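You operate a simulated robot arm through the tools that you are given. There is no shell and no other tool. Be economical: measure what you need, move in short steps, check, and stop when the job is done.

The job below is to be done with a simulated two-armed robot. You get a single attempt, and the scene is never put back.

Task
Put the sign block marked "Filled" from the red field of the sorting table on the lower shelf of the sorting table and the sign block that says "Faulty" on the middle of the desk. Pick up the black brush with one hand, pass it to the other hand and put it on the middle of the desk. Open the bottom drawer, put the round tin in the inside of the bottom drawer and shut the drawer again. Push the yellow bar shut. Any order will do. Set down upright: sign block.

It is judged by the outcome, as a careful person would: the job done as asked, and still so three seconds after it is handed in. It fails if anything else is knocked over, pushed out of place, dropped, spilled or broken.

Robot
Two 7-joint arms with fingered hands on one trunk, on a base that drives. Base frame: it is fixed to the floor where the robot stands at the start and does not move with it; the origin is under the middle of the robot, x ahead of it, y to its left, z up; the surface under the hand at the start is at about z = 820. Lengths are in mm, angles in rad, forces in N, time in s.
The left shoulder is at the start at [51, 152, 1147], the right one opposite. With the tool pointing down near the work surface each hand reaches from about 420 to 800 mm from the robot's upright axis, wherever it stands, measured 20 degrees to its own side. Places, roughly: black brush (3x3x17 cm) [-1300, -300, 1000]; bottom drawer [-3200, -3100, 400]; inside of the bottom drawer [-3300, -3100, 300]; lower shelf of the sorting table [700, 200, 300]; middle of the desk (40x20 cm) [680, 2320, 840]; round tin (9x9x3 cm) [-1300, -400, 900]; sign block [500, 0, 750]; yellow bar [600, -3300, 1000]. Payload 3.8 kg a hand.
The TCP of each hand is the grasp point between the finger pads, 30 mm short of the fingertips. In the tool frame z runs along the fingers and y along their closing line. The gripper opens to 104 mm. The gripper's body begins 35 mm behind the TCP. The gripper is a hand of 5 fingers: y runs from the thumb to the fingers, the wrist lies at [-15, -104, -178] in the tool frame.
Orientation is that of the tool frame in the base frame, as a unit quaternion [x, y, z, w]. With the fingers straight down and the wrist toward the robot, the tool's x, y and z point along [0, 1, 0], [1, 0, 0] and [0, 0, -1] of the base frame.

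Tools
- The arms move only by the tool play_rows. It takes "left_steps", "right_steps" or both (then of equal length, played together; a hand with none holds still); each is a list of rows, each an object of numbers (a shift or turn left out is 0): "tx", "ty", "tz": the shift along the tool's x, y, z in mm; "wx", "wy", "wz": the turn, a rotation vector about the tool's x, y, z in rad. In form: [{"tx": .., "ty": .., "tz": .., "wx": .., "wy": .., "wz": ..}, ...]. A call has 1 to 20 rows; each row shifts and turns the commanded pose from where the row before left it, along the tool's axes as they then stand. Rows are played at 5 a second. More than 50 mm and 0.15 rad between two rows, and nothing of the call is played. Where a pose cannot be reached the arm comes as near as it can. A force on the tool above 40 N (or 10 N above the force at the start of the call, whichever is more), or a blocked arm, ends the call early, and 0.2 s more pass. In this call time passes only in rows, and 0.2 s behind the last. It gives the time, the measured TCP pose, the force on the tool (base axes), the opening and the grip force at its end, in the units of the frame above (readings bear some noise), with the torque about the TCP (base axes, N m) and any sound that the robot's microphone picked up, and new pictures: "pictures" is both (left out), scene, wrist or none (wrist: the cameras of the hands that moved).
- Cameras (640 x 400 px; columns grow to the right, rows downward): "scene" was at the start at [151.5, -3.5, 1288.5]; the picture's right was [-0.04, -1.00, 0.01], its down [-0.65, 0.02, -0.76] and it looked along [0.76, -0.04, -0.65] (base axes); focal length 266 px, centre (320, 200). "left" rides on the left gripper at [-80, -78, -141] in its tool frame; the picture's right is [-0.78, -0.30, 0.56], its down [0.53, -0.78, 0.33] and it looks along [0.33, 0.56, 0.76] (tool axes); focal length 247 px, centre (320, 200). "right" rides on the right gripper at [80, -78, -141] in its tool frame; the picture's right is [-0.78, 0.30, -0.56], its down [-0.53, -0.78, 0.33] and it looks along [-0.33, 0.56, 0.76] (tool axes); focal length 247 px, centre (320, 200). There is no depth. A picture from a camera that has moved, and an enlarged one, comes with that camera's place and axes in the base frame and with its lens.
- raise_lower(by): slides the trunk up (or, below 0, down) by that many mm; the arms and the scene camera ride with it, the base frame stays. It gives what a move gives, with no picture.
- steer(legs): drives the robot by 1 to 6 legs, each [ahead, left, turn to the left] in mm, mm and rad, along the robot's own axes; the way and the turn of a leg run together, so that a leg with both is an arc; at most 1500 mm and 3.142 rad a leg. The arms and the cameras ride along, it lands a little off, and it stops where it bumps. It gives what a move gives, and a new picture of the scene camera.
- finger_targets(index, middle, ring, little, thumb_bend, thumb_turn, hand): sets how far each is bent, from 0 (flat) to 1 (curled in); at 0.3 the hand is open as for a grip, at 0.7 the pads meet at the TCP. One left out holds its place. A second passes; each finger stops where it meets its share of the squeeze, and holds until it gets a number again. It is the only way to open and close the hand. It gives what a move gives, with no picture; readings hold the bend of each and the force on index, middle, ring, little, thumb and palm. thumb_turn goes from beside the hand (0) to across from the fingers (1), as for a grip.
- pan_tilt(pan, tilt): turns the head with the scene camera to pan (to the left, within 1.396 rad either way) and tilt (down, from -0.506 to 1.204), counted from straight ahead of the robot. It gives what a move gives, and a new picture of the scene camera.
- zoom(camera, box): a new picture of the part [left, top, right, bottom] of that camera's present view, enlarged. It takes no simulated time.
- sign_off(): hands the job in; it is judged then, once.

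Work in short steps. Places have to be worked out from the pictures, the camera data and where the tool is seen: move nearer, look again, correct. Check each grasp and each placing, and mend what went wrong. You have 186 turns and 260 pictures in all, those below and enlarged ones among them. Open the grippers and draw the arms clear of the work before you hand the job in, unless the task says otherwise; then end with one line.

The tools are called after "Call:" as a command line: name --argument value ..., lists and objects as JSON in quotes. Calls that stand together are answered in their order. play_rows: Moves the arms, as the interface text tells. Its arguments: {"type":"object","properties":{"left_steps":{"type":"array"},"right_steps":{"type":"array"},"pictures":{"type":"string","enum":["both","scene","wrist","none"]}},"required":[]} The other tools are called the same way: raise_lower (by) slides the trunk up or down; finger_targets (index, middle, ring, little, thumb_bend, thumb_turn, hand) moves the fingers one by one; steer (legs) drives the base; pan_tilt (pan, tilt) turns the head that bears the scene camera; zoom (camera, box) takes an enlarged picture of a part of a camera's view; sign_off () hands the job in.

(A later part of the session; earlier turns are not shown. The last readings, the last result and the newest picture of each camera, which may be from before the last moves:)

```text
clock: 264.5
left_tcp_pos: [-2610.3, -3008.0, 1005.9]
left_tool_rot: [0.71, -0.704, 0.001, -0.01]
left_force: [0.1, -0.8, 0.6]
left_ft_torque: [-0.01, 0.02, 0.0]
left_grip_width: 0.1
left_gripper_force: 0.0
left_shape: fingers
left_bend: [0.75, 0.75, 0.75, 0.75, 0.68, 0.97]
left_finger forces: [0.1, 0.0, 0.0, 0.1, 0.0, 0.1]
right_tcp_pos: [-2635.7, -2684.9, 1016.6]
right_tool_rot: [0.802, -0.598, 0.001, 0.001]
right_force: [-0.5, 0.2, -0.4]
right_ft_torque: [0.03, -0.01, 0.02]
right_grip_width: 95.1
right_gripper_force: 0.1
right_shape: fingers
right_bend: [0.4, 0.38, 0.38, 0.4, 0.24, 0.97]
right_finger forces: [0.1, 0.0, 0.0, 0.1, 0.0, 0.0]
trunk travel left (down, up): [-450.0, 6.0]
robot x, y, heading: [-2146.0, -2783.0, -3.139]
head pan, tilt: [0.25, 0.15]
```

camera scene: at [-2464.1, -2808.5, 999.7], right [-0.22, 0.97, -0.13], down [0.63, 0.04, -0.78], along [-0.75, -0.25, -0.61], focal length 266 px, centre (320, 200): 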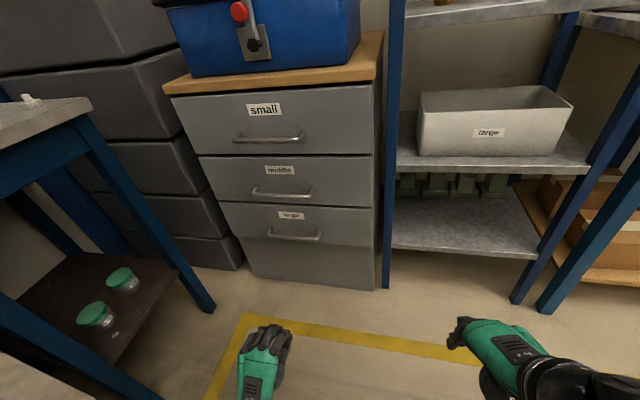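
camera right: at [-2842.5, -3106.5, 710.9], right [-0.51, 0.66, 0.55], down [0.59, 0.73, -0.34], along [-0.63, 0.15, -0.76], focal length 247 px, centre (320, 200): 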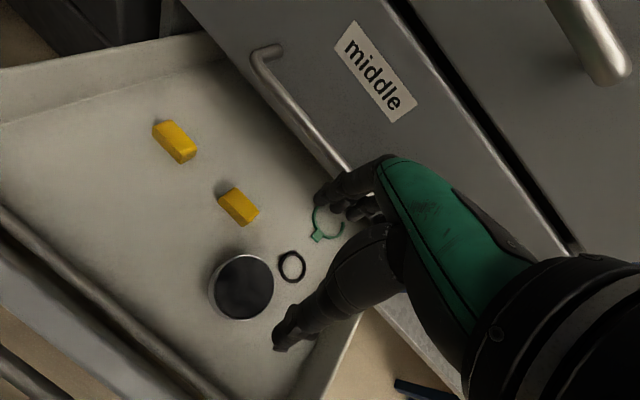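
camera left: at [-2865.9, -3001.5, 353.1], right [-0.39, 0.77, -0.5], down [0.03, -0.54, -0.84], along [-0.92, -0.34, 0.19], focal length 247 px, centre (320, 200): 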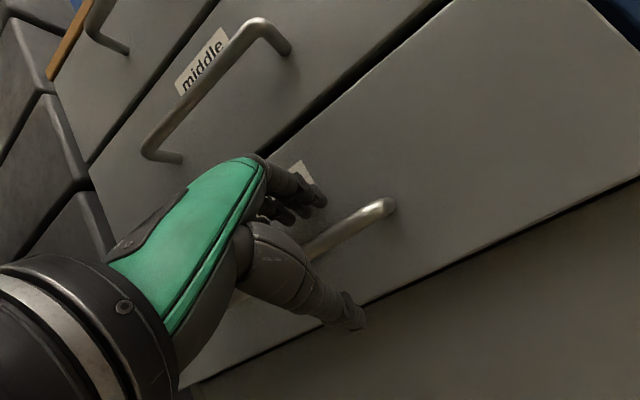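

The drawer is shut. I'll raise both hands, undo the right yaw, turn around and drive back to the brush.

Call:
play_rows --left_steps '[{"tz": -45}, {"tz": -45}, {"tz": -45}, {"tz": -45}, {"tz": -45}]' --right_steps '[{"tz": -45, "wz": 0.14}, {"tz": -45, "wz": 0.14}, {"tz": -45}, {"tz": -45}, {"tz": -30}]' --pictures "none"

Call:
steer --legs '[[0, 0, -3.13], [0, 1250, 0], [0, 1220, 0]]'

Call:
pan_tilt --pan -0.05 --tilt 0.85

```text
clock: 265.7
left_tcp_pos: [-2610.7, -3012.7, 1229.8]
left_tool_rot: [0.711, -0.704, 0.0, -0.01]
left_force: [-0.2, -0.5, 1.0]
left_ft_torque: [0.01, -0.01, 0.0]
left_grip_width: 0.0
left_gripper_force: 0.1
left_shape: fingers
left_bend: [0.75, 0.75, 0.75, 0.75, 0.68, 0.97]
left_finger forces: [0.0, 0.1, 0.0, 0.1, 0.1, 0.1]
right_tcp_pos: [-2636.2, -2684.8, 1227.9]
right_tool_rot: [0.711, -0.703, 0.001, 0.001]
right_force: [0.4, -0.4, -0.1]
right_ft_torque: [0.0, 0.0, -0.02]
right_grip_width: 95.3
right_gripper_force: 0.1
right_shape: fingers
right_bend: [0.4, 0.38, 0.38, 0.4, 0.24, 0.97]
right_finger forces: [0.0, 0.0, 0.1, 0.0, 0.0, 0.0]
trunk travel left (down, up): [-450.0, 6.0]
robot x, y, heading: [-2148.3, -2785.1, -3.138]
head pan, tilt: [0.25, 0.15]
```

```text
clock: 285.1
left_tcp_pos: [-1806.9, -58.5, 1229.8]
left_tool_rot: [0.695, 0.719, -0.01, -0.001]
left_force: [0.4, -0.2, 0.0]
left_ft_torque: [0.0, 0.0, 0.02]
left_grip_width: 0.2
left_gripper_force: 0.0
left_shape: fingers
left_bend: [0.75, 0.75, 0.75, 0.75, 0.68, 0.97]
left_finger forces: [0.0, 0.0, 0.0, 0.1, 0.0, 0.1]
right_tcp_pos: [-1772.9, -386.8, 1226.6]
right_tool_rot: [0.694, 0.72, 0.003, -0.001]
right_force: [-0.3, -0.2, 0.6]
right_ft_torque: [0.0, 0.02, -0.02]
right_grip_width: 95.2
right_gripper_force: 0.1
right_shape: fingers
right_bend: [0.4, 0.38, 0.38, 0.4, 0.24, 0.97]
right_finger forces: [0.0, 0.0, 0.0, 0.1, 0.0, 0.0]
trunk travel left (down, up): [-450.0, 6.0]
robot x, y, heading: [-2264.0, -300.1, 0.028]
head pan, tilt: [0.25, 0.15]
camera scene: at [-2174.4, -273.4, 1573.1], right [0.28, -0.96, 0.0], down [-0.14, -0.04, -0.99], along [0.95, 0.27, -0.15], focal length 266 px, centre (320, 200)
```

scene: 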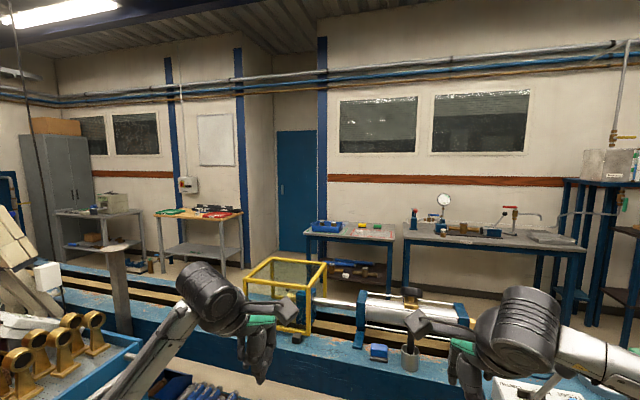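

```text
clock: 286.2
left_tcp_pos: [-1806.1, -59.9, 1229.3]
left_tool_rot: [0.695, 0.719, -0.011, 0.0]
left_force: [-0.7, -0.1, 0.3]
left_ft_torque: [-0.04, 0.01, 0.0]
left_grip_width: 0.0
left_gripper_force: 0.0
left_shape: fingers
left_bend: [0.75, 0.75, 0.75, 0.75, 0.68, 0.97]
left_finger forces: [0.1, 0.0, 0.1, 0.0, 0.0, 0.1]
right_tcp_pos: [-1772.9, -385.3, 1226.4]
right_tool_rot: [0.695, 0.719, 0.002, 0.0]
right_force: [0.0, -0.6, 1.0]
right_ft_torque: [-0.02, 0.01, 0.0]
right_grip_width: 95.4
right_gripper_force: 0.1
right_shape: fingers
right_bend: [0.4, 0.38, 0.38, 0.4, 0.24, 0.97]
right_finger forces: [0.0, 0.0, 0.1, 0.0, 0.0, 0.0]
trunk travel left (down, up): [-450.0, 6.0]
robot x, y, heading: [-2269.4, -299.0, 0.027]
head pan, tilt: [-0.051, 0.85]
camera scene: at [-2185.4, -299.8, 1510.7], right [-0.02, -1.0, 0.0], down [-0.75, 0.01, -0.66], along [0.66, -0.01, -0.75], focal length 266 px, centre (320, 200)
```

scene: 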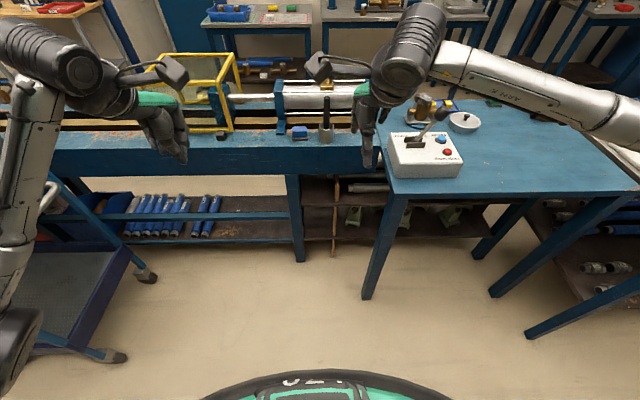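

Driving forward to bring the brush within reach.

Call:
steer --legs '[[275, 20, -0.025]]'

Call:
zoom --camera "scene" --box '[240, 100, 400, 220]'

```text
clock: 288.1
left_tcp_pos: [-1528.4, -43.9, 1230.6]
left_tool_rot: [0.704, 0.71, -0.008, 0.001]
left_force: [-0.1, 0.1, 0.6]
left_ft_torque: [0.03, 0.0, 0.03]
left_grip_width: 0.0
left_gripper_force: 0.1
left_shape: fingers
left_bend: [0.75, 0.75, 0.75, 0.75, 0.68, 0.97]
left_finger forces: [0.0, 0.1, 0.0, 0.0, 0.0, 0.0]
right_tcp_pos: [-1502.8, -372.5, 1228.4]
right_tool_rot: [0.703, 0.711, 0.003, 0.0]
right_force: [0.0, 0.1, 0.3]
right_ft_torque: [-0.02, -0.03, 0.03]
right_grip_width: 95.3
right_gripper_force: 0.0
right_shape: fingers
right_bend: [0.4, 0.38, 0.38, 0.4, 0.24, 0.97]
right_finger forces: [0.0, 0.0, 0.0, 0.1, 0.1, 0.0]
trunk travel left (down, up): [-450.0, 6.0]
robot x, y, heading: [-1992.6, -273.7, 0.011]
head pan, tilt: [-0.051, 0.85]
camera scene: at [-1914.2, -276.5, 1510.9], right [-0.04, -1.0, 0.0], down [-0.75, 0.03, -0.66], along [0.66, -0.03, -0.75], focal length 266 px, centre (320, 200)
```

scene: 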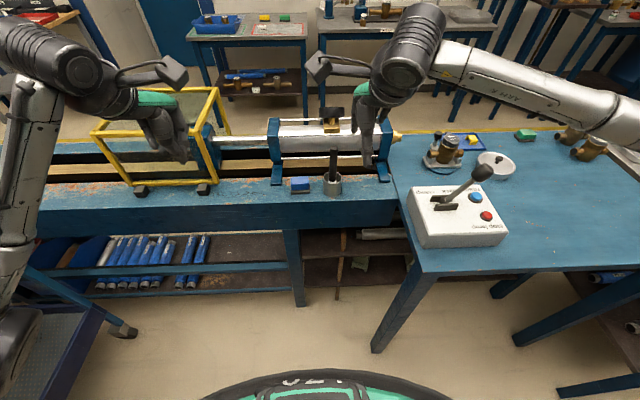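

```text
3.33 times, centred on (320, 160) of scene
camera zoom: at [-1914.2, -276.5, 1510.9], right [-0.04, -1.0, 0.0], down [-0.75, 0.03, -0.66], along [0.66, -0.03, -0.75], focal length 885 px, centre (320, 333)
```

zoom: 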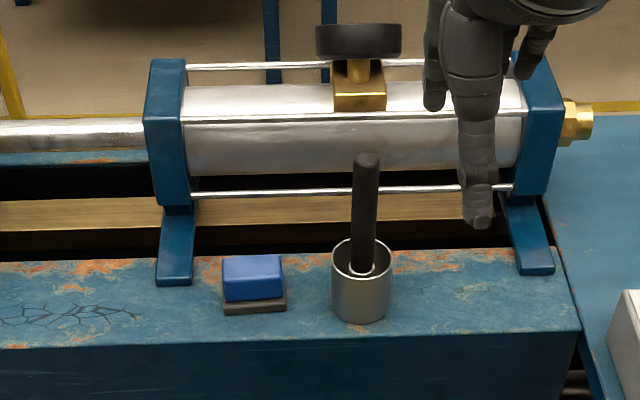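

The brush top is near (-1348,-338,1074). I'll narrow the right hand's opening and move above it.

Call:
finger_targets --hand "right" --index 0.45 --middle 0.45 --ring 0.45 --little 0.45 --thumb_bend 0.4

Call:
play_rows --right_steps '[{"ty": 40, "tx": 9}, {"ty": 40, "tx": 9}, {"ty": 40, "tx": 9}, {"ty": 36, "tx": 8}, {"tz": 40}, {"tz": 25}]' --pictures "both"

Call:
zoom --camera "scene" --box '[240, 80, 400, 200]'

```text
clock: 289.1
left_tcp_pos: [-1525.7, -44.4, 1229.6]
left_tool_rot: [0.703, 0.711, -0.009, 0.0]
left_force: [-1.1, 0.0, -0.2]
left_ft_torque: [0.02, 0.01, -0.03]
left_grip_width: 0.0
left_gripper_force: 0.1
left_shape: fingers
left_bend: [0.75, 0.75, 0.75, 0.75, 0.68, 0.97]
left_finger forces: [0.0, 0.0, 0.1, 0.1, 0.0, 0.1]
right_tcp_pos: [-1500.7, -372.8, 1226.7]
right_tool_rot: [0.703, 0.712, 0.001, -0.001]
right_force: [-0.2, 0.1, 0.2]
right_ft_torque: [-0.01, 0.02, -0.03]
right_grip_width: 72.1
right_gripper_force: 0.0
right_shape: fingers
right_bend: [0.45, 0.45, 0.45, 0.45, 0.4, 0.97]
right_finger forces: [0.0, 0.0, 0.0, 0.0, 0.1, 0.1]
trunk travel left (down, up): [-450.0, 6.0]
robot x, y, heading: [-1988.4, -274.6, 0.011]
head pan, tilt: [-0.051, 0.85]
```

```text
clock: 290.5
left_tcp_pos: [-1526.2, -44.7, 1229.7]
left_tool_rot: [0.703, 0.711, -0.008, 0.0]
left_force: [0.3, 0.5, -0.1]
left_ft_torque: [0.02, 0.01, 0.02]
left_grip_width: 0.2
left_gripper_force: 0.1
left_shape: fingers
left_bend: [0.75, 0.75, 0.75, 0.75, 0.68, 0.97]
left_finger forces: [0.0, 0.0, 0.1, 0.0, 0.0, 0.0]
right_tcp_pos: [-1344.0, -336.9, 1163.7]
right_tool_rot: [0.703, 0.711, 0.002, 0.0]
right_force: [-0.6, -0.3, 0.2]
right_ft_torque: [0.01, -0.01, 0.0]
right_grip_width: 71.8
right_gripper_force: 0.1
right_shape: fingers
right_bend: [0.45, 0.45, 0.45, 0.45, 0.4, 0.97]
right_finger forces: [0.0, 0.0, 0.0, 0.0, 0.0, 0.1]
trunk travel left (down, up): [-450.0, 6.0]
robot x, y, heading: [-1990.8, -272.8, 0.007]
head pan, tilt: [-0.051, 0.85]
camera scene: at [-1911.2, -277.0, 1510.6], right [-0.04, -1.0, 0.0], down [-0.75, 0.03, -0.66], along [0.66, -0.03, -0.75], focal length 266 px, centre (320, 200)
camera right: at [-1423.7, -258.4, 1304.1], right [0.3, -0.77, 0.55], down [-0.77, -0.54, -0.34], along [0.56, -0.32, -0.76], focal length 247 px, centre (320, 200)
```

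scene: 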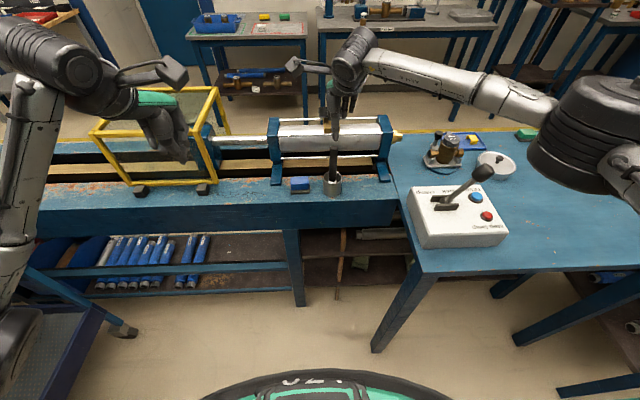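
right: 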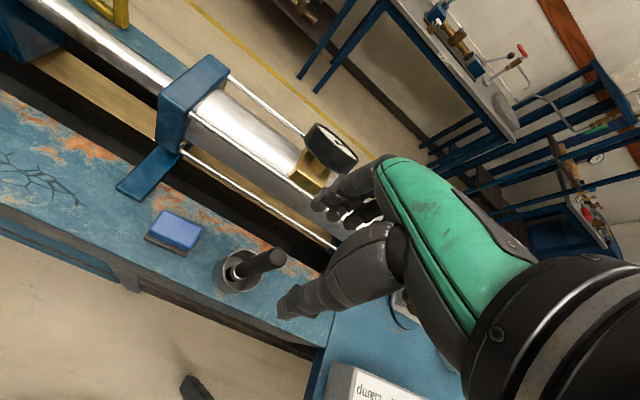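

```text
3.33 times, centred on (320, 140) of scene
camera zoom: at [-1911.2, -277.0, 1510.6], right [-0.04, -1.0, 0.0], down [-0.75, 0.03, -0.66], along [0.66, -0.03, -0.75], focal length 885 px, centre (320, 400)
```

zoom: 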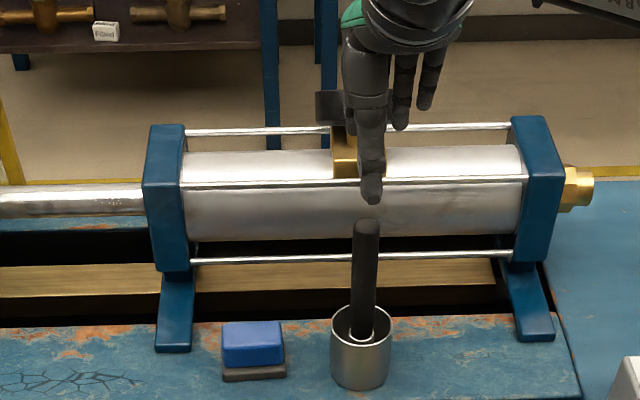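

The hand is aligned over the brush top at (-1346,-336), with the gauge about 70 mm beyond the fingers. Descending.

Call:
play_rows --right_steps '[{"tz": 40, "ty": -2}, {"tz": 40}, {"tz": 20}, {"tz": 12}]' --pictures "wrist"

Call:
zoom --camera "scene" --box '[240, 80, 400, 200]'

```text
clock: 291.5
left_tcp_pos: [-1526.9, -44.6, 1230.4]
left_tool_rot: [0.703, 0.711, -0.01, 0.0]
left_force: [0.3, -0.4, 0.6]
left_ft_torque: [0.0, 0.01, 0.02]
left_grip_width: 0.0
left_gripper_force: 0.1
left_shape: fingers
left_bend: [0.75, 0.75, 0.75, 0.75, 0.68, 0.97]
left_finger forces: [0.0, 0.1, 0.0, 0.0, 0.1, 0.0]
right_tcp_pos: [-1346.8, -334.6, 1050.3]
right_tool_rot: [0.703, 0.711, 0.001, -0.001]
right_force: [-1.4, -0.3, -0.3]
right_ft_torque: [0.0, 0.01, -0.02]
right_grip_width: 72.1
right_gripper_force: 0.1
right_shape: fingers
right_bend: [0.45, 0.45, 0.45, 0.45, 0.4, 0.97]
right_finger forces: [0.1, 0.1, 0.1, 0.0, 0.0, 0.1]
trunk travel left (down, up): [-450.0, 6.0]
robot x, y, heading: [-1989.6, -273.7, 0.011]
head pan, tilt: [-0.051, 0.85]
camera right: at [-1425.2, -255.7, 1190.5], right [0.3, -0.77, 0.55], down [-0.77, -0.54, -0.34], along [0.56, -0.32, -0.76], focal length 247 px, centre (320, 200)
```

right: 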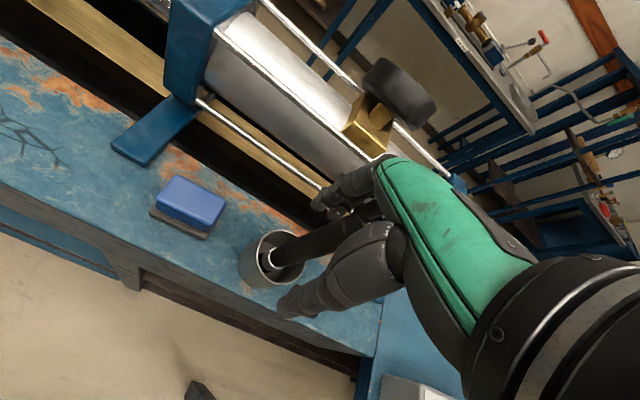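

```text
3.33 times, centred on (320, 140) of scene
camera zoom: at [-1911.3, -276.2, 1510.7], right [-0.04, -1.0, 0.0], down [-0.75, 0.03, -0.66], along [0.66, -0.03, -0.75], focal length 885 px, centre (320, 400)
```

zoom: 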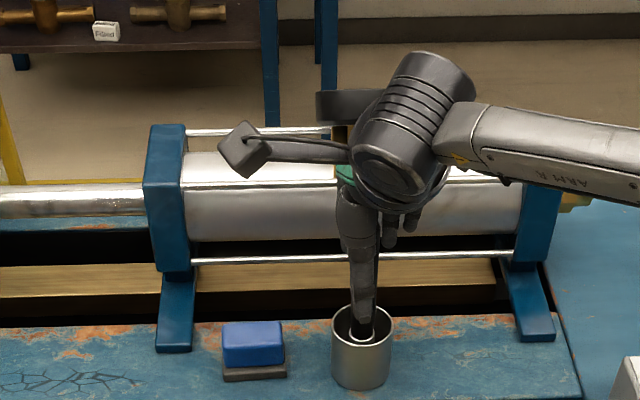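

The brush handle is between thumb and fingers. I'll close, then lift straight up well clear of the cup.

Call:
finger_targets --hand "right" --index 0.75 --middle 0.75 --ring 0.75 --little 0.7 --thumb_bend 0.7

Call:
play_rows --right_steps '[{"tz": -15}, {"tz": -25}, {"tz": -30}, {"tz": -30}]' --pictures "both"

```text
clock: 292.5
left_tcp_pos: [-1526.3, -45.2, 1229.3]
left_tool_rot: [0.704, 0.711, -0.009, 0.0]
left_force: [0.5, 0.0, -0.1]
left_ft_torque: [-0.02, 0.02, -0.02]
left_grip_width: 0.0
left_gripper_force: 0.0
left_shape: fingers
left_bend: [0.75, 0.75, 0.75, 0.75, 0.68, 0.97]
left_finger forces: [0.0, 0.1, 0.0, 0.0, 0.0, 0.0]
right_tcp_pos: [-1347.2, -333.8, 1050.0]
right_tool_rot: [0.703, 0.711, 0.002, 0.0]
right_force: [-0.1, 0.0, -0.7]
right_ft_torque: [0.02, -0.01, 0.05]
right_grip_width: 9.6
right_gripper_force: 9.6
right_shape: fingers
right_bend: [0.74, 0.73, 0.75, 0.7, 0.63, 0.96]
right_finger forces: [4.8, 5.7, 0.1, 0.0, 9.1, 0.0]
trunk travel left (down, up): [-450.0, 6.0]
robot x, y, heading: [-1990.9, -269.0, 0.007]
head pan, tilt: [-0.051, 0.85]
```

```text
clock: 293.5
left_tcp_pos: [-1526.5, -44.8, 1230.9]
left_tool_rot: [0.703, 0.711, -0.011, 0.0]
left_force: [-0.5, 0.4, 0.1]
left_ft_torque: [0.01, -0.02, -0.01]
left_grip_width: 0.2
left_gripper_force: 0.0
left_shape: fingers
left_bend: [0.75, 0.75, 0.75, 0.75, 0.68, 0.97]
left_finger forces: [0.0, 0.0, 0.1, 0.0, 0.0, 0.0]
right_tcp_pos: [-1346.4, -337.1, 1150.7]
right_tool_rot: [0.703, 0.711, 0.002, -0.001]
right_force: [-0.9, -0.1, 0.5]
right_ft_torque: [0.03, -0.01, 0.0]
right_grip_width: 9.5
right_gripper_force: 9.5
right_shape: fingers
right_bend: [0.74, 0.73, 0.75, 0.7, 0.63, 0.96]
right_finger forces: [4.8, 5.7, 0.0, 0.1, 9.1, 0.1]
trunk travel left (down, up): [-450.0, 6.0]
robot x, y, heading: [-1991.9, -273.6, 0.005]
head pan, tilt: [-0.051, 0.85]
camera scene: at [-1911.7, -276.3, 1510.7], right [-0.04, -1.0, 0.0], down [-0.75, 0.03, -0.66], along [0.66, -0.03, -0.75], focal length 266 px, centre (320, 200)
camera right: at [-1426.4, -258.0, 1290.8], right [0.3, -0.77, 0.55], down [-0.77, -0.54, -0.34], along [0.56, -0.32, -0.76], focal length 247 px, centre (320, 200)
```

scene: 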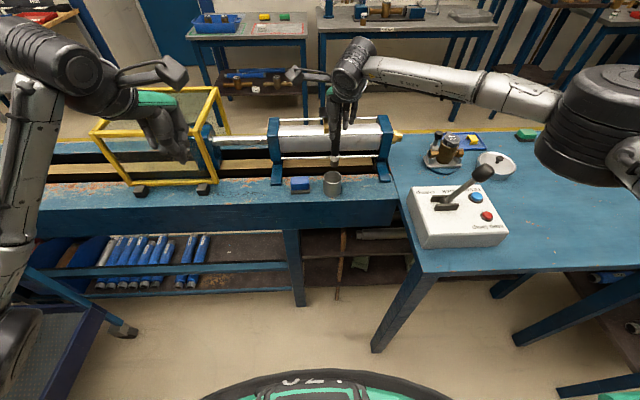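
right: 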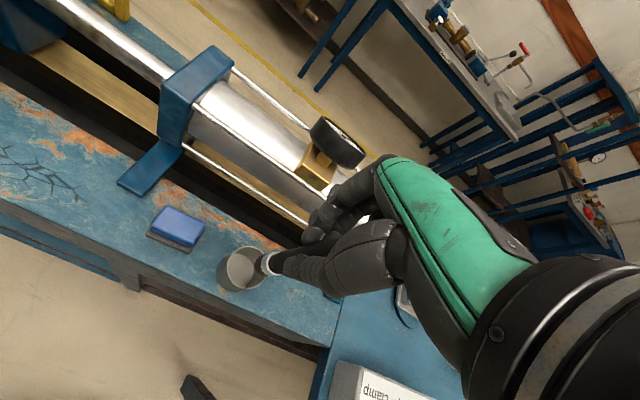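

The brush is out of the cup, which stayed put. I'll lift a bit more and back into the aisle for the handover.

Call:
play_rows --right_steps '[{"tz": -40}, {"tz": -40}]' --pictures "none"

Call:
steer --legs '[[-420, 0, 0]]'

Call:
pan_tilt --pan 0.0 --tilt 0.6

Call:
finger_targets --hand "left" --index 0.4 --middle 0.4 --ring 0.4 --little 0.4 --thumb_bend 0.35

```text
clock: 294.1
left_tcp_pos: [-1527.4, -44.3, 1230.7]
left_tool_rot: [0.703, 0.711, -0.01, 0.001]
left_force: [-0.1, -0.4, 0.2]
left_ft_torque: [0.01, -0.06, 0.0]
left_grip_width: 0.0
left_gripper_force: 0.1
left_shape: fingers
left_bend: [0.75, 0.75, 0.75, 0.75, 0.68, 0.97]
left_finger forces: [0.1, 0.1, 0.0, 0.0, 0.0, 0.0]
right_tcp_pos: [-1352.0, -337.4, 1231.2]
right_tool_rot: [0.703, 0.712, 0.003, -0.001]
right_force: [-1.3, 0.2, -0.6]
right_ft_torque: [-0.02, -0.03, 0.0]
right_grip_width: 9.6
right_gripper_force: 9.8
right_shape: fingers
right_bend: [0.74, 0.73, 0.75, 0.7, 0.63, 0.96]
right_finger forces: [4.8, 5.8, 0.0, 0.1, 8.9, 0.0]
trunk travel left (down, up): [-450.0, 6.0]
robot x, y, heading: [-1992.1, -272.6, 0.008]
head pan, tilt: [-0.051, 0.85]
```

```text
clock: 296.7
left_tcp_pos: [-1947.1, -48.3, 1229.5]
left_tool_rot: [0.705, 0.709, -0.01, -0.001]
left_force: [0.1, -0.2, 0.1]
left_ft_torque: [0.01, 0.03, 0.01]
left_grip_width: 0.1
left_gripper_force: 0.1
left_shape: fingers
left_bend: [0.75, 0.75, 0.75, 0.75, 0.68, 0.97]
left_finger forces: [0.0, 0.0, 0.1, 0.0, 0.0, 0.0]
right_tcp_pos: [-1774.1, -342.6, 1228.8]
right_tool_rot: [0.705, 0.71, 0.001, 0.0]
right_force: [0.6, 0.1, 0.0]
right_ft_torque: [0.02, 0.02, -0.01]
right_grip_width: 9.7
right_gripper_force: 9.9
right_shape: fingers
right_bend: [0.74, 0.73, 0.75, 0.7, 0.63, 0.96]
right_finger forces: [4.8, 5.8, 0.0, 0.1, 8.9, 0.0]
trunk travel left (down, up): [-450.0, 6.0]
robot x, y, heading: [-2415.2, -272.4, 0.007]
head pan, tilt: [-0.051, 0.85]
camera scene: at [-2334.0, -278.8, 1510.5], right [-0.05, -1.0, 0.0], down [-0.75, 0.04, -0.66], along [0.66, -0.03, -0.75], focal length 266 px, centre (320, 200)
```

scene: 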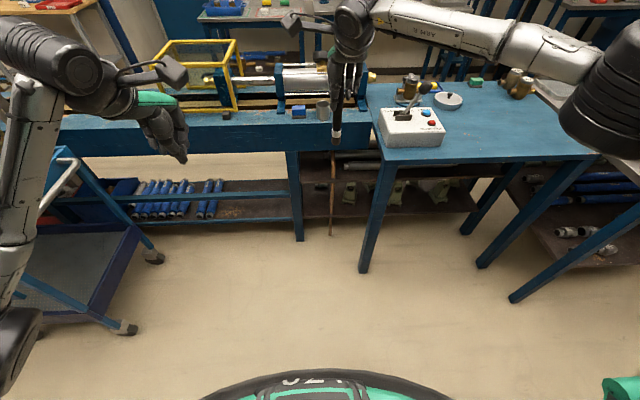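

```text
clock: 297.5
left_tcp_pos: [-1950.8, -49.2, 1229.9]
left_tool_rot: [0.705, 0.709, -0.009, 0.0]
left_force: [-0.8, 0.8, -0.2]
left_ft_torque: [-0.02, 0.01, 0.0]
left_grip_width: 0.0
left_gripper_force: 0.1
left_shape: fingers
left_bend: [0.75, 0.75, 0.75, 0.75, 0.68, 0.97]
left_finger forces: [0.0, 0.0, 0.0, 0.0, 0.0, 0.0]
right_tcp_pos: [-1776.0, -343.9, 1230.5]
right_tool_rot: [0.705, 0.71, 0.002, -0.001]
right_force: [0.3, -0.5, -0.6]
right_ft_torque: [-0.02, -0.01, 0.02]
right_grip_width: 9.6
right_gripper_force: 9.8
right_shape: fingers
right_bend: [0.74, 0.73, 0.75, 0.7, 0.63, 0.96]
right_finger forces: [4.8, 5.7, 0.0, 0.1, 9.0, 0.0]
trunk travel left (down, up): [-450.0, 6.0]
robot x, y, heading: [-2416.5, -272.4, 0.003]
head pan, tilt: [0.0, 0.6]
camera scene: at [-2326.3, -274.8, 1531.5], right [0.0, -1.0, 0.0], down [-0.57, 0.0, -0.82], along [0.82, 0.0, -0.57], focal length 266 px, centre (320, 200)
```

scene: 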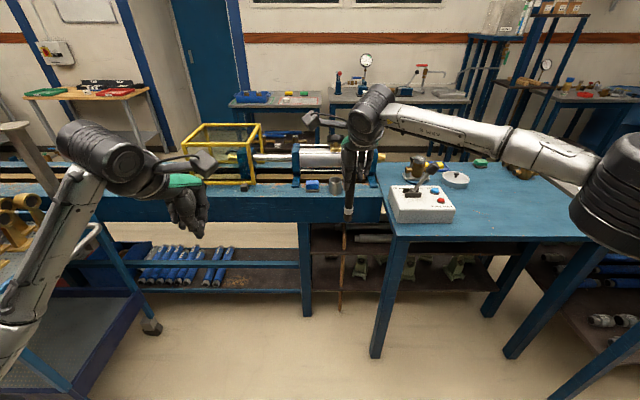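

```text
clock: 298.5
left_tcp_pos: [-1949.2, -49.0, 1228.8]
left_tool_rot: [0.706, 0.709, -0.01, 0.0]
left_force: [-0.5, 0.5, -0.1]
left_ft_torque: [0.0, 0.01, -0.02]
left_grip_width: 84.1
left_gripper_force: 0.1
left_shape: fingers
left_bend: [0.4, 0.4, 0.4, 0.4, 0.35, 0.97]
left_finger forces: [0.0, 0.0, 0.0, 0.0, 0.0, 0.1]
right_tcp_pos: [-1777.2, -342.0, 1230.9]
right_tool_rot: [0.704, 0.71, 0.002, -0.001]
right_force: [0.3, 0.4, -0.8]
right_ft_torque: [-0.01, -0.01, -0.01]
right_grip_width: 9.4
right_gripper_force: 9.0
right_shape: fingers
right_bend: [0.74, 0.73, 0.75, 0.7, 0.63, 0.96]
right_finger forces: [4.8, 5.7, 0.0, 0.0, 8.9, 0.1]
trunk travel left (down, up): [-450.0, 6.0]
robot x, y, heading: [-2417.0, -279.1, 0.003]
head pan, tilt: [0.0, 0.6]
```

Now I'll roll the right hand so the brush points horizontally to the left.

Call:
play_rows --right_steps '[{"wy": 0.145, "ty": -10}, {"wy": 0.145, "ty": -10}, {"wy": 0.145, "ty": -10}, {"wy": 0.145, "ty": -10}, {"wy": 0.145, "ty": -10}, {"wy": 0.145, "ty": -10}, {"wy": 0.145}, {"wy": 0.145}, {"wy": 0.145}, {"wy": 0.145}, {"wy": 0.12}]' --pictures "both"

```text
clock: 300.9
left_tcp_pos: [-1949.4, -48.5, 1230.2]
left_tool_rot: [0.705, 0.71, -0.01, 0.0]
left_force: [0.5, 0.0, 0.0]
left_ft_torque: [0.04, 0.03, -0.03]
left_grip_width: 83.8
left_gripper_force: 0.0
left_shape: fingers
left_bend: [0.4, 0.4, 0.4, 0.4, 0.35, 0.97]
left_finger forces: [0.1, 0.1, 0.0, 0.1, 0.1, 0.0]
right_tcp_pos: [-1836.7, -342.8, 1228.7]
right_tool_rot: [-0.497, -0.5, -0.5, 0.502]
right_force: [0.4, -0.4, 0.0]
right_ft_torque: [-0.04, 0.02, -0.01]
right_grip_width: 9.3
right_gripper_force: 8.4
right_shape: fingers
right_bend: [0.74, 0.73, 0.75, 0.7, 0.63, 0.96]
right_finger forces: [3.9, 5.8, 0.1, 0.1, 8.5, 0.1]
trunk travel left (down, up): [-450.0, 6.0]
robot x, y, heading: [-2415.5, -274.2, 0.002]
head pan, tilt: [0.0, 0.6]
camera scene: at [-2326.0, -274.4, 1531.5], right [0.0, -1.0, 0.0], down [-0.57, 0.0, -0.82], along [0.82, 0.0, -0.57], focal length 266 px, centre (320, 200)
camera right: at [-1913.1, -485.0, 1308.0], right [0.3, -0.55, -0.78], down [-0.78, 0.33, -0.53], along [0.55, 0.77, -0.33], focal length 247 px, centre (320, 200)
```

scene: 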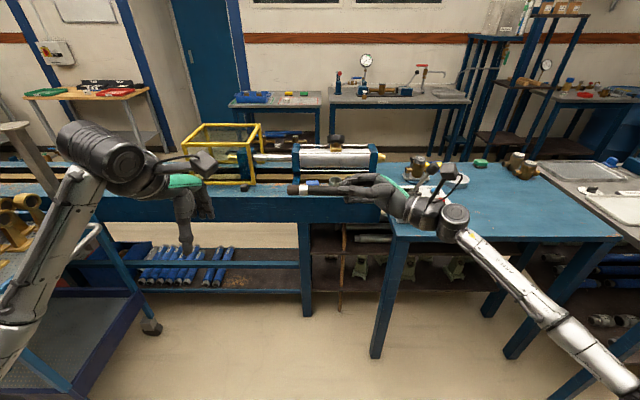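
right: 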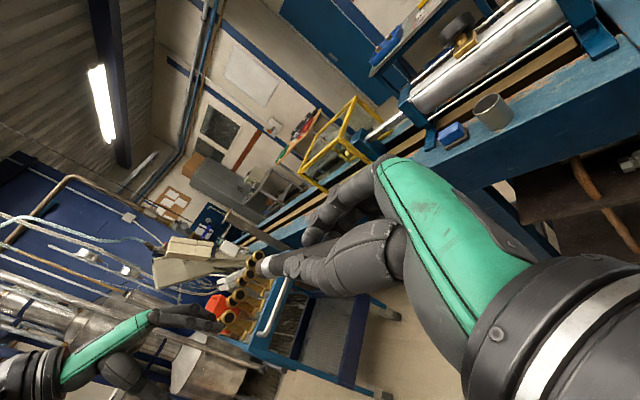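

The right hand rolled fine. Zooming to see how much of the brush is exposed.

Call:
zoom --camera "scene" --box '[260, 140, 420, 240]'

Call:
zoom --camera "right" --box '[200, 180, 400, 330]'

```text
4.00 times, centred on (340, 190) of scene
camera zoom: at [-2326.0, -274.4, 1531.5], right [0.0, -1.0, 0.0], down [-0.57, 0.0, -0.82], along [0.82, 0.0, -0.57], focal length 1062 px, centre (240, 240)
```

zoom: 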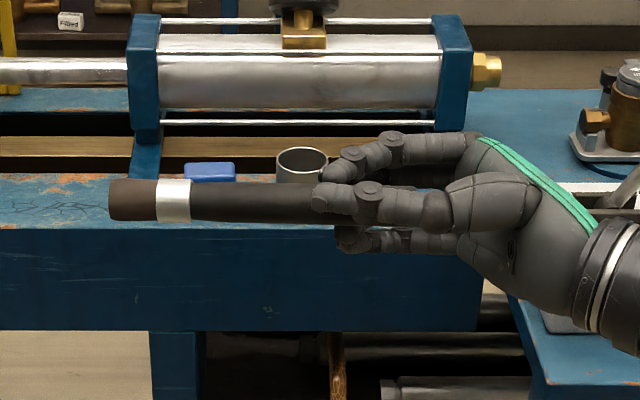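

```text
2.67 times, centred on (300, 255) of right
camera zoom: at [-1913.1, -485.0, 1308.0], right [0.3, -0.55, -0.78], down [-0.78, 0.33, -0.53], along [0.55, 0.77, -0.33], focal length 659 px, centre (373, 53)
```

zoom: 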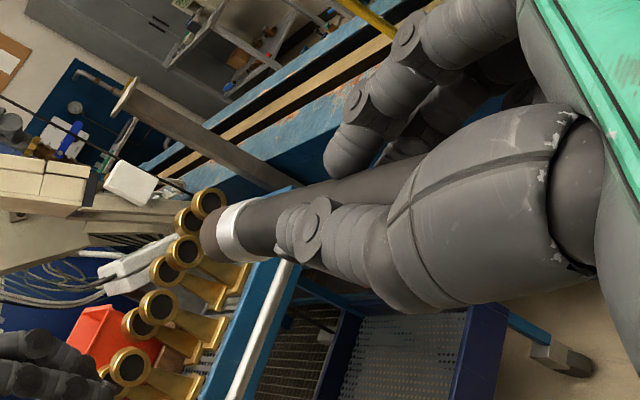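

The brush axis is at about (x -1838, z 1224), exposed from y≈-318 to -204. I'll bring the left hand above it.

Call:
play_rows --left_steps '[{"tz": -40, "wx": 0.01}, {"tz": -40}, {"ty": 22, "tx": -42}, {"ty": 22, "tx": -42}, {"ty": 22, "tx": -42}, {"ty": 22, "tx": -42}, {"ty": 22, "tx": -42}]' --pictures "both"

Call:
zoom --camera "scene" --box '[240, 100, 420, 220]'

```text
clock: 302.5
left_tcp_pos: [-1835.9, -261.3, 1311.3]
left_tool_rot: [0.705, 0.709, -0.013, -0.006]
left_force: [-0.3, -0.1, 0.0]
left_ft_torque: [0.05, 0.04, -0.02]
left_grip_width: 83.9
left_gripper_force: 0.1
left_shape: fingers
left_bend: [0.4, 0.4, 0.4, 0.4, 0.35, 0.97]
left_finger forces: [0.0, 0.0, 0.1, 0.0, 0.0, 0.0]
right_tcp_pos: [-1836.0, -345.0, 1228.5]
right_tool_rot: [-0.497, -0.5, -0.499, 0.503]
right_force: [1.5, -0.3, -0.9]
right_ft_torque: [-0.03, -0.01, -0.05]
right_grip_width: 9.2
right_gripper_force: 8.6
right_shape: fingers
right_bend: [0.74, 0.73, 0.75, 0.7, 0.63, 0.96]
right_finger forces: [3.9, 5.7, 0.0, 0.0, 8.4, 0.0]
trunk travel left (down, up): [-450.0, 6.0]
robot x, y, heading: [-2413.4, -276.0, 0.003]
head pan, tilt: [0.0, 0.6]
camera scene: at [-2325.1, -277.9, 1531.5], right [0.0, -1.0, 0.0], down [-0.57, 0.0, -0.82], along [0.82, 0.0, -0.57], focal length 266 px, centre (320, 200)
camera left: at [-1910.7, -339.7, 1456.0], right [-0.3, -0.78, -0.54], down [-0.79, 0.53, -0.32], along [0.54, 0.33, -0.78], focal length 247 px, centre (320, 200)
```

scene: 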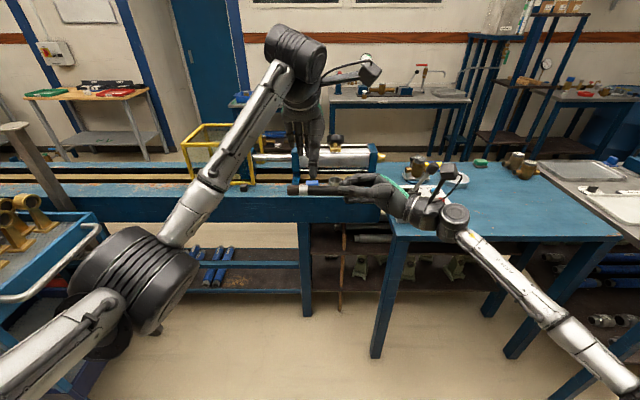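
left: 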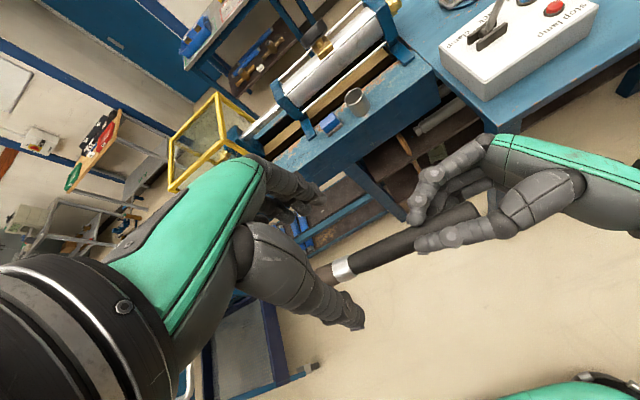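

```text
3.33 times, centred on (330, 160) of scene
camera zoom: at [-2325.1, -277.9, 1531.5], right [0.0, -1.0, 0.0], down [-0.57, 0.0, -0.82], along [0.82, 0.0, -0.57], focal length 885 px, centre (287, 333)
```

zoom: 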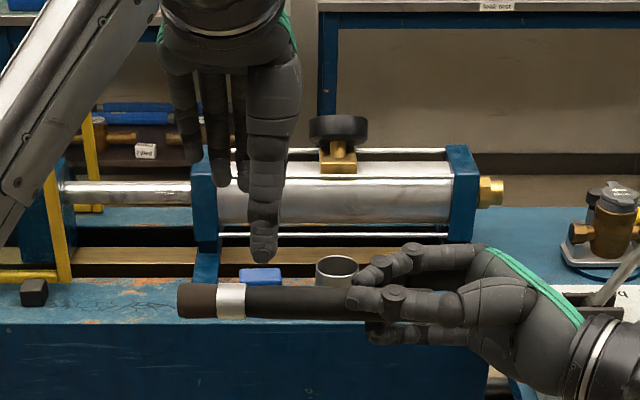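

Everything lines up. I'll lower the left hand over the brush to z≈1236.

Call:
play_rows --left_steps '[{"tz": 30, "ty": -2}, {"tz": 25}, {"tz": 12}, {"tz": 8}]' --pictures "wrist"

Call:
zoom --camera "scene" --box '[240, 100, 420, 220]'

```text
clock: 303.5
left_tcp_pos: [-1842.3, -259.6, 1237.2]
left_tool_rot: [0.705, 0.709, -0.012, -0.004]
left_force: [-0.1, 0.0, -0.3]
left_ft_torque: [0.02, -0.03, 0.0]
left_grip_width: 83.8
left_gripper_force: 0.0
left_shape: fingers
left_bend: [0.4, 0.4, 0.4, 0.4, 0.35, 0.97]
left_finger forces: [0.0, 0.0, 0.1, 0.0, 0.0, 0.1]
right_tcp_pos: [-1836.0, -341.9, 1229.6]
right_tool_rot: [-0.497, -0.501, -0.5, 0.502]
right_force: [-1.1, 0.2, -0.4]
right_ft_torque: [0.01, 0.0, 0.0]
right_grip_width: 9.0
right_gripper_force: 9.8
right_shape: fingers
right_bend: [0.74, 0.73, 0.75, 0.7, 0.63, 0.96]
right_finger forces: [3.8, 5.7, 0.1, 0.0, 8.5, 0.0]
trunk travel left (down, up): [-450.0, 6.0]
robot x, y, heading: [-2416.6, -271.9, 0.001]
head pan, tilt: [0.0, 0.6]
camera left: at [-1916.2, -336.4, 1379.9], right [-0.3, -0.79, -0.54], down [-0.79, 0.53, -0.32], along [0.54, 0.33, -0.78], focal length 247 px, centre (320, 200)
```

left: 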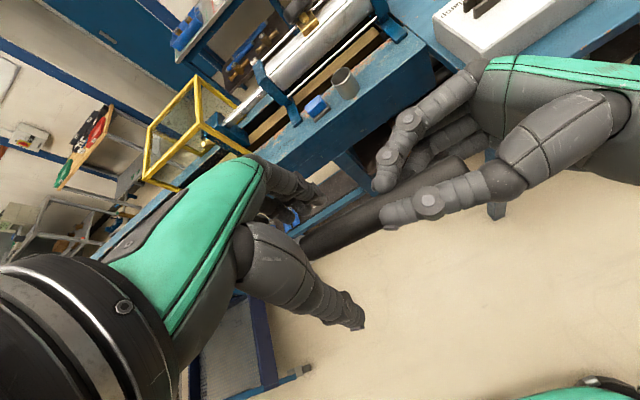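

```text
3.33 times, centred on (330, 160) of scene
camera zoom: at [-2326.2, -274.3, 1531.6], right [0.0, -1.0, 0.0], down [-0.57, 0.0, -0.82], along [0.82, 0.0, -0.57], focal length 885 px, centre (287, 333)
```

zoom: 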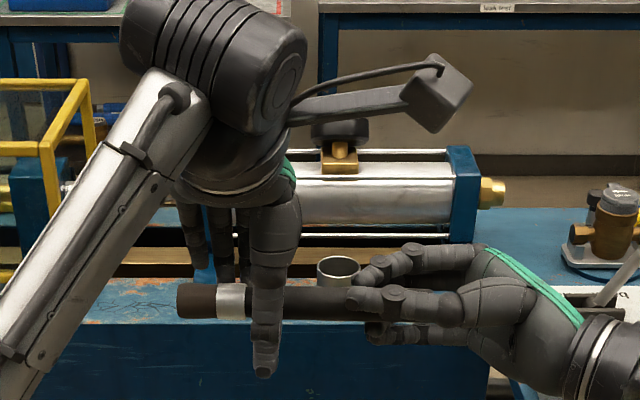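

The left hand now straddles the brush. Closing the left hand.

Call:
finger_targets --hand "left" --index 0.75 --middle 0.75 --ring 0.75 --little 0.75 --thumb_bend 0.7

Call:
zoom --camera "scene" --box '[240, 100, 420, 220]'

```text
clock: 304.5
left_tcp_pos: [-1842.4, -259.8, 1235.1]
left_tool_rot: [0.705, 0.709, -0.013, -0.005]
left_force: [-1.4, -0.4, -1.9]
left_ft_torque: [0.04, 0.04, -0.24]
left_grip_width: 11.2
left_gripper_force: 12.8
left_shape: fingers
left_bend: [0.74, 0.74, 0.74, 0.75, 0.62, 0.96]
left_finger forces: [4.5, 2.7, 3.9, 2.7, 11.9, 0.0]
right_tcp_pos: [-1835.9, -342.2, 1229.7]
right_tool_rot: [-0.496, -0.502, -0.5, 0.502]
right_force: [1.4, 0.8, 0.9]
right_ft_torque: [0.09, -0.02, 0.05]
right_grip_width: 6.6
right_gripper_force: 7.6
right_shape: fingers
right_bend: [0.74, 0.73, 0.75, 0.7, 0.64, 0.96]
right_finger forces: [3.1, 6.4, 0.0, 0.1, 5.7, 0.1]
trunk travel left (down, up): [-450.0, 6.0]
robot x, y, heading: [-2419.1, -272.1, -0.0]
head pan, tilt: [0.0, 0.6]
```

```text
3.33 times, centred on (330, 160) of scene
camera zoom: at [-2326.0, -275.0, 1531.6], right [0.0, -1.0, 0.0], down [-0.57, 0.0, -0.82], along [0.82, 0.0, -0.57], focal length 885 px, centre (287, 333)
```

zoom: 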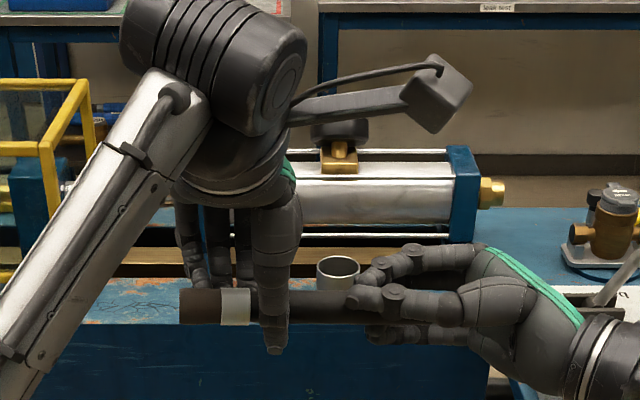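

The left hand grips with about 12 N and all fingers loaded. Now I'll open the right hand and withdraw it along its finger axis, to the right.

Call:
finger_targets --hand "right" --index 0.4 --middle 0.4 --ring 0.4 --little 0.4 --thumb_bend 0.35

Call:
play_rows --right_steps '[{"tz": -20}, {"tz": -40}, {"tz": -40}]' --pictures "scene"

Call:
zoom --camera "scene" --box '[240, 100, 420, 220]'

```text
clock: 305.5
left_tcp_pos: [-1842.8, -258.7, 1235.9]
left_tool_rot: [0.705, 0.709, -0.013, -0.004]
left_force: [0.1, -1.1, -0.1]
left_ft_torque: [0.02, -0.01, 0.02]
left_grip_width: 10.3
left_gripper_force: 9.4
left_shape: fingers
left_bend: [0.74, 0.74, 0.74, 0.75, 0.63, 0.95]
left_finger forces: [5.9, 1.8, 2.2, 0.0, 9.4, 0.0]
right_tcp_pos: [-1835.4, -341.8, 1229.2]
right_tool_rot: [-0.498, -0.501, -0.499, 0.502]
right_force: [0.0, 0.0, -0.5]
right_ft_torque: [0.0, -0.03, -0.01]
right_grip_width: 83.8
right_gripper_force: 0.0
right_shape: fingers
right_bend: [0.4, 0.4, 0.4, 0.4, 0.35, 0.97]
right_finger forces: [0.0, 0.1, 0.0, 0.0, 0.0, 0.0]
trunk travel left (down, up): [-450.0, 6.0]
robot x, y, heading: [-2413.2, -276.7, 0.005]
head pan, tilt: [0.0, 0.6]
```

```text
clock: 306.3
left_tcp_pos: [-1843.1, -260.4, 1235.8]
left_tool_rot: [0.705, 0.709, -0.014, -0.004]
left_force: [0.4, 0.9, -1.3]
left_ft_torque: [0.02, -0.01, 0.02]
left_grip_width: 10.3
left_gripper_force: 10.4
left_shape: fingers
left_bend: [0.74, 0.74, 0.74, 0.75, 0.63, 0.95]
left_finger forces: [6.0, 1.8, 2.3, 0.0, 9.3, 0.0]
right_tcp_pos: [-1835.0, -445.0, 1225.3]
right_tool_rot: [-0.497, -0.501, -0.499, 0.502]
right_force: [0.4, 0.2, 1.2]
right_ft_torque: [-0.02, 0.01, -0.01]
right_grip_width: 84.1
right_gripper_force: 0.1
right_shape: fingers
right_bend: [0.4, 0.4, 0.4, 0.4, 0.35, 0.97]
right_finger forces: [0.0, 0.0, 0.0, 0.0, 0.0, 0.0]
trunk travel left (down, up): [-450.0, 6.0]
robot x, y, heading: [-2416.9, -275.5, 0.002]
head pan, tilt: [0.0, 0.6]
camera scene: at [-2326.0, -276.0, 1531.6], right [0.0, -1.0, 0.0], down [-0.57, 0.0, -0.82], along [0.82, 0.0, -0.57], focal length 266 px, centre (320, 200)
```

scene: 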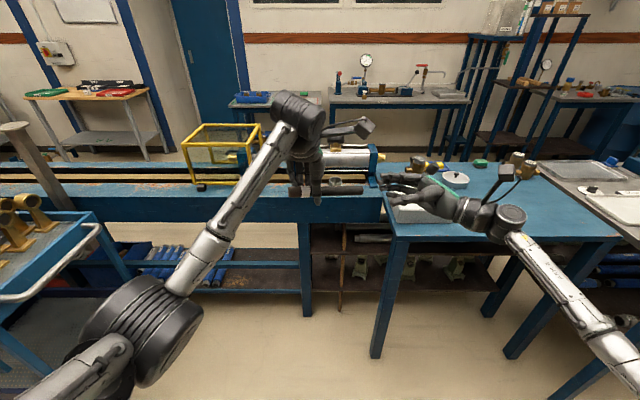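

```text
3.33 times, centred on (330, 160) of scene
camera zoom: at [-2326.0, -276.0, 1531.6], right [0.0, -1.0, 0.0], down [-0.57, 0.0, -0.82], along [0.82, 0.0, -0.57], focal length 885 px, centre (287, 333)
```

zoom: 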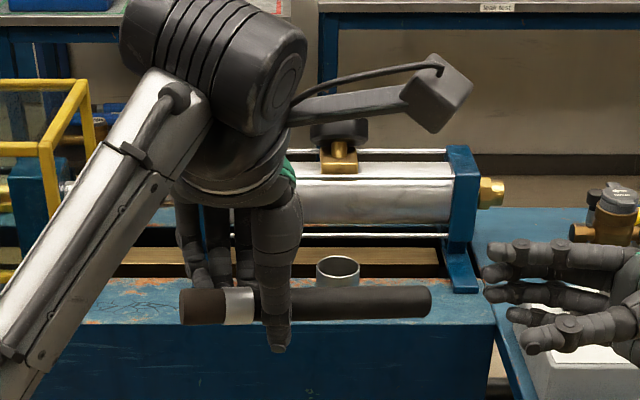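

The handover is complete and the left hand alone holds the brush. I'll restore the right hand's posture, tuck both hands in, and drive back around.

Call:
play_rows --right_steps '[{"tz": -30, "wy": -0.145}, {"tz": -20, "wy": -0.145}, {"wy": -0.145, "ty": -12}, {"wy": -0.145, "ty": -12}, {"wy": -0.145, "ty": -12}, {"wy": -0.145, "ty": -12}, {"wy": -0.145, "ty": -12}, {"wy": -0.145, "ty": -12}, {"wy": -0.145, "ty": -12}, {"wy": -0.145}, {"wy": -0.12}]' --left_steps '[{"tx": 8}, {"tx": 8}, {"tx": 8}, {"tx": 8, "ty": -10}, {"tx": 8, "ty": -10}, {"tx": 8, "ty": -10}, {"tx": 8, "ty": -10}, {"tx": 8, "ty": -10}, {"tx": 8, "ty": -10}, {"tx": 8, "ty": -10}, {"tx": 8, "ty": -10}]' --pictures "none"

Call:
steer --legs '[[0, -1250, 0], [0, -1250, 0]]'

```text
clock: 308.7
left_tcp_pos: [-1922.8, -167.9, 1236.3]
left_tool_rot: [0.705, 0.709, -0.014, -0.003]
left_force: [0.1, -0.9, -0.5]
left_ft_torque: [0.03, 0.0, 0.0]
left_grip_width: 10.8
left_gripper_force: 10.2
left_shape: fingers
left_bend: [0.74, 0.74, 0.74, 0.75, 0.63, 0.95]
left_finger forces: [6.1, 1.7, 2.2, 0.1, 9.4, 0.0]
right_tcp_pos: [-1920.5, -493.5, 1231.8]
right_tool_rot: [0.705, 0.709, 0.001, 0.0]
right_force: [0.3, 0.0, -0.7]
right_ft_torque: [0.0, -0.01, 0.01]
right_grip_width: 84.1
right_gripper_force: 0.1
right_shape: fingers
right_bend: [0.4, 0.4, 0.4, 0.4, 0.35, 0.97]
right_finger forces: [0.1, 0.0, 0.0, 0.0, 0.0, 0.0]
trunk travel left (down, up): [-450.0, 6.0]
robot x, y, heading: [-2415.2, -272.6, 0.003]
head pan, tilt: [0.0, 0.6]
```

```text
clock: 320.9
left_tcp_pos: [-1908.3, -2673.0, 1236.3]
left_tool_rot: [0.707, 0.707, -0.014, -0.004]
left_force: [-0.5, 0.3, -0.8]
left_ft_torque: [0.02, 0.03, 0.01]
left_grip_width: 10.3
left_gripper_force: 9.7
left_shape: fingers
left_bend: [0.74, 0.74, 0.74, 0.75, 0.63, 0.95]
left_finger forces: [6.1, 1.8, 2.2, 0.1, 9.3, 0.0]
right_tcp_pos: [-1908.1, -2998.7, 1231.8]
right_tool_rot: [0.707, 0.708, 0.001, 0.0]
right_force: [0.4, 0.4, 0.1]
right_ft_torque: [0.0, -0.01, -0.03]
right_grip_width: 83.8
right_gripper_force: 0.0
right_shape: fingers
right_bend: [0.4, 0.4, 0.4, 0.4, 0.35, 0.97]
right_finger forces: [0.0, 0.1, 0.1, 0.1, 0.0, 0.1]
trunk travel left (down, up): [-450.0, 6.0]
robot x, y, heading: [-2401.1, -2777.3, -0.003]
head pan, tilt: [0.0, 0.6]
camera scene: at [-2312.1, -2776.4, 1531.6], right [0.0, -1.0, 0.0], down [-0.57, 0.0, -0.82], along [0.82, 0.0, -0.57], focal length 266 px, centre (320, 200)
```

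scene: 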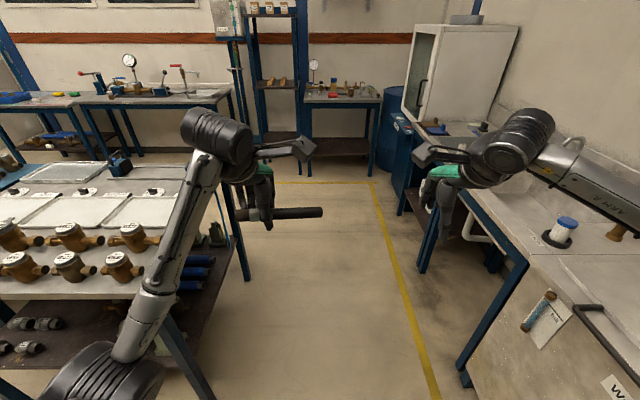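

The aisle is clear ahead. Driving forward along it.

Call:
steer --legs '[[300, -50, 0], [1350, 0, 0], [300, 0, 0]]'

```text
clock: 330.9
left_tcp_pos: [20.8, -2787.4, 1236.8]
left_tool_rot: [0.723, 0.69, -0.012, -0.002]
left_force: [-0.6, -0.4, -0.7]
left_ft_torque: [0.01, -0.02, -0.02]
left_grip_width: 10.5
left_gripper_force: 9.6
left_shape: fingers
left_bend: [0.74, 0.74, 0.74, 0.75, 0.63, 0.95]
left_finger forces: [6.2, 1.6, 2.2, 0.0, 9.4, 0.0]
right_tcp_pos: [5.7, -3112.3, 1233.2]
right_tool_rot: [0.724, 0.69, 0.002, -0.001]
right_force: [-0.4, -0.6, -0.3]
right_ft_torque: [0.01, -0.02, 0.0]
right_grip_width: 84.3
right_gripper_force: 0.0
right_shape: fingers
right_bend: [0.4, 0.4, 0.4, 0.4, 0.35, 0.97]
right_finger forces: [0.0, 0.1, 0.1, 0.0, 0.0, 0.1]
trunk travel left (down, up): [-450.0, 6.0]
robot x, y, heading: [-474.6, -2868.5, -0.052]
head pan, tilt: [0.0, 0.6]
camera scene: at [-387.9, -2870.8, 1531.8], right [-0.05, -1.0, 0.0], down [-0.56, 0.03, -0.83], along [0.83, -0.04, -0.56], focal length 266 px, centre (320, 200)
```

scene: 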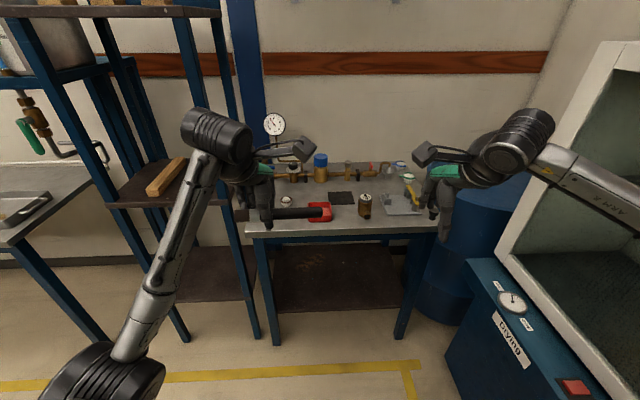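

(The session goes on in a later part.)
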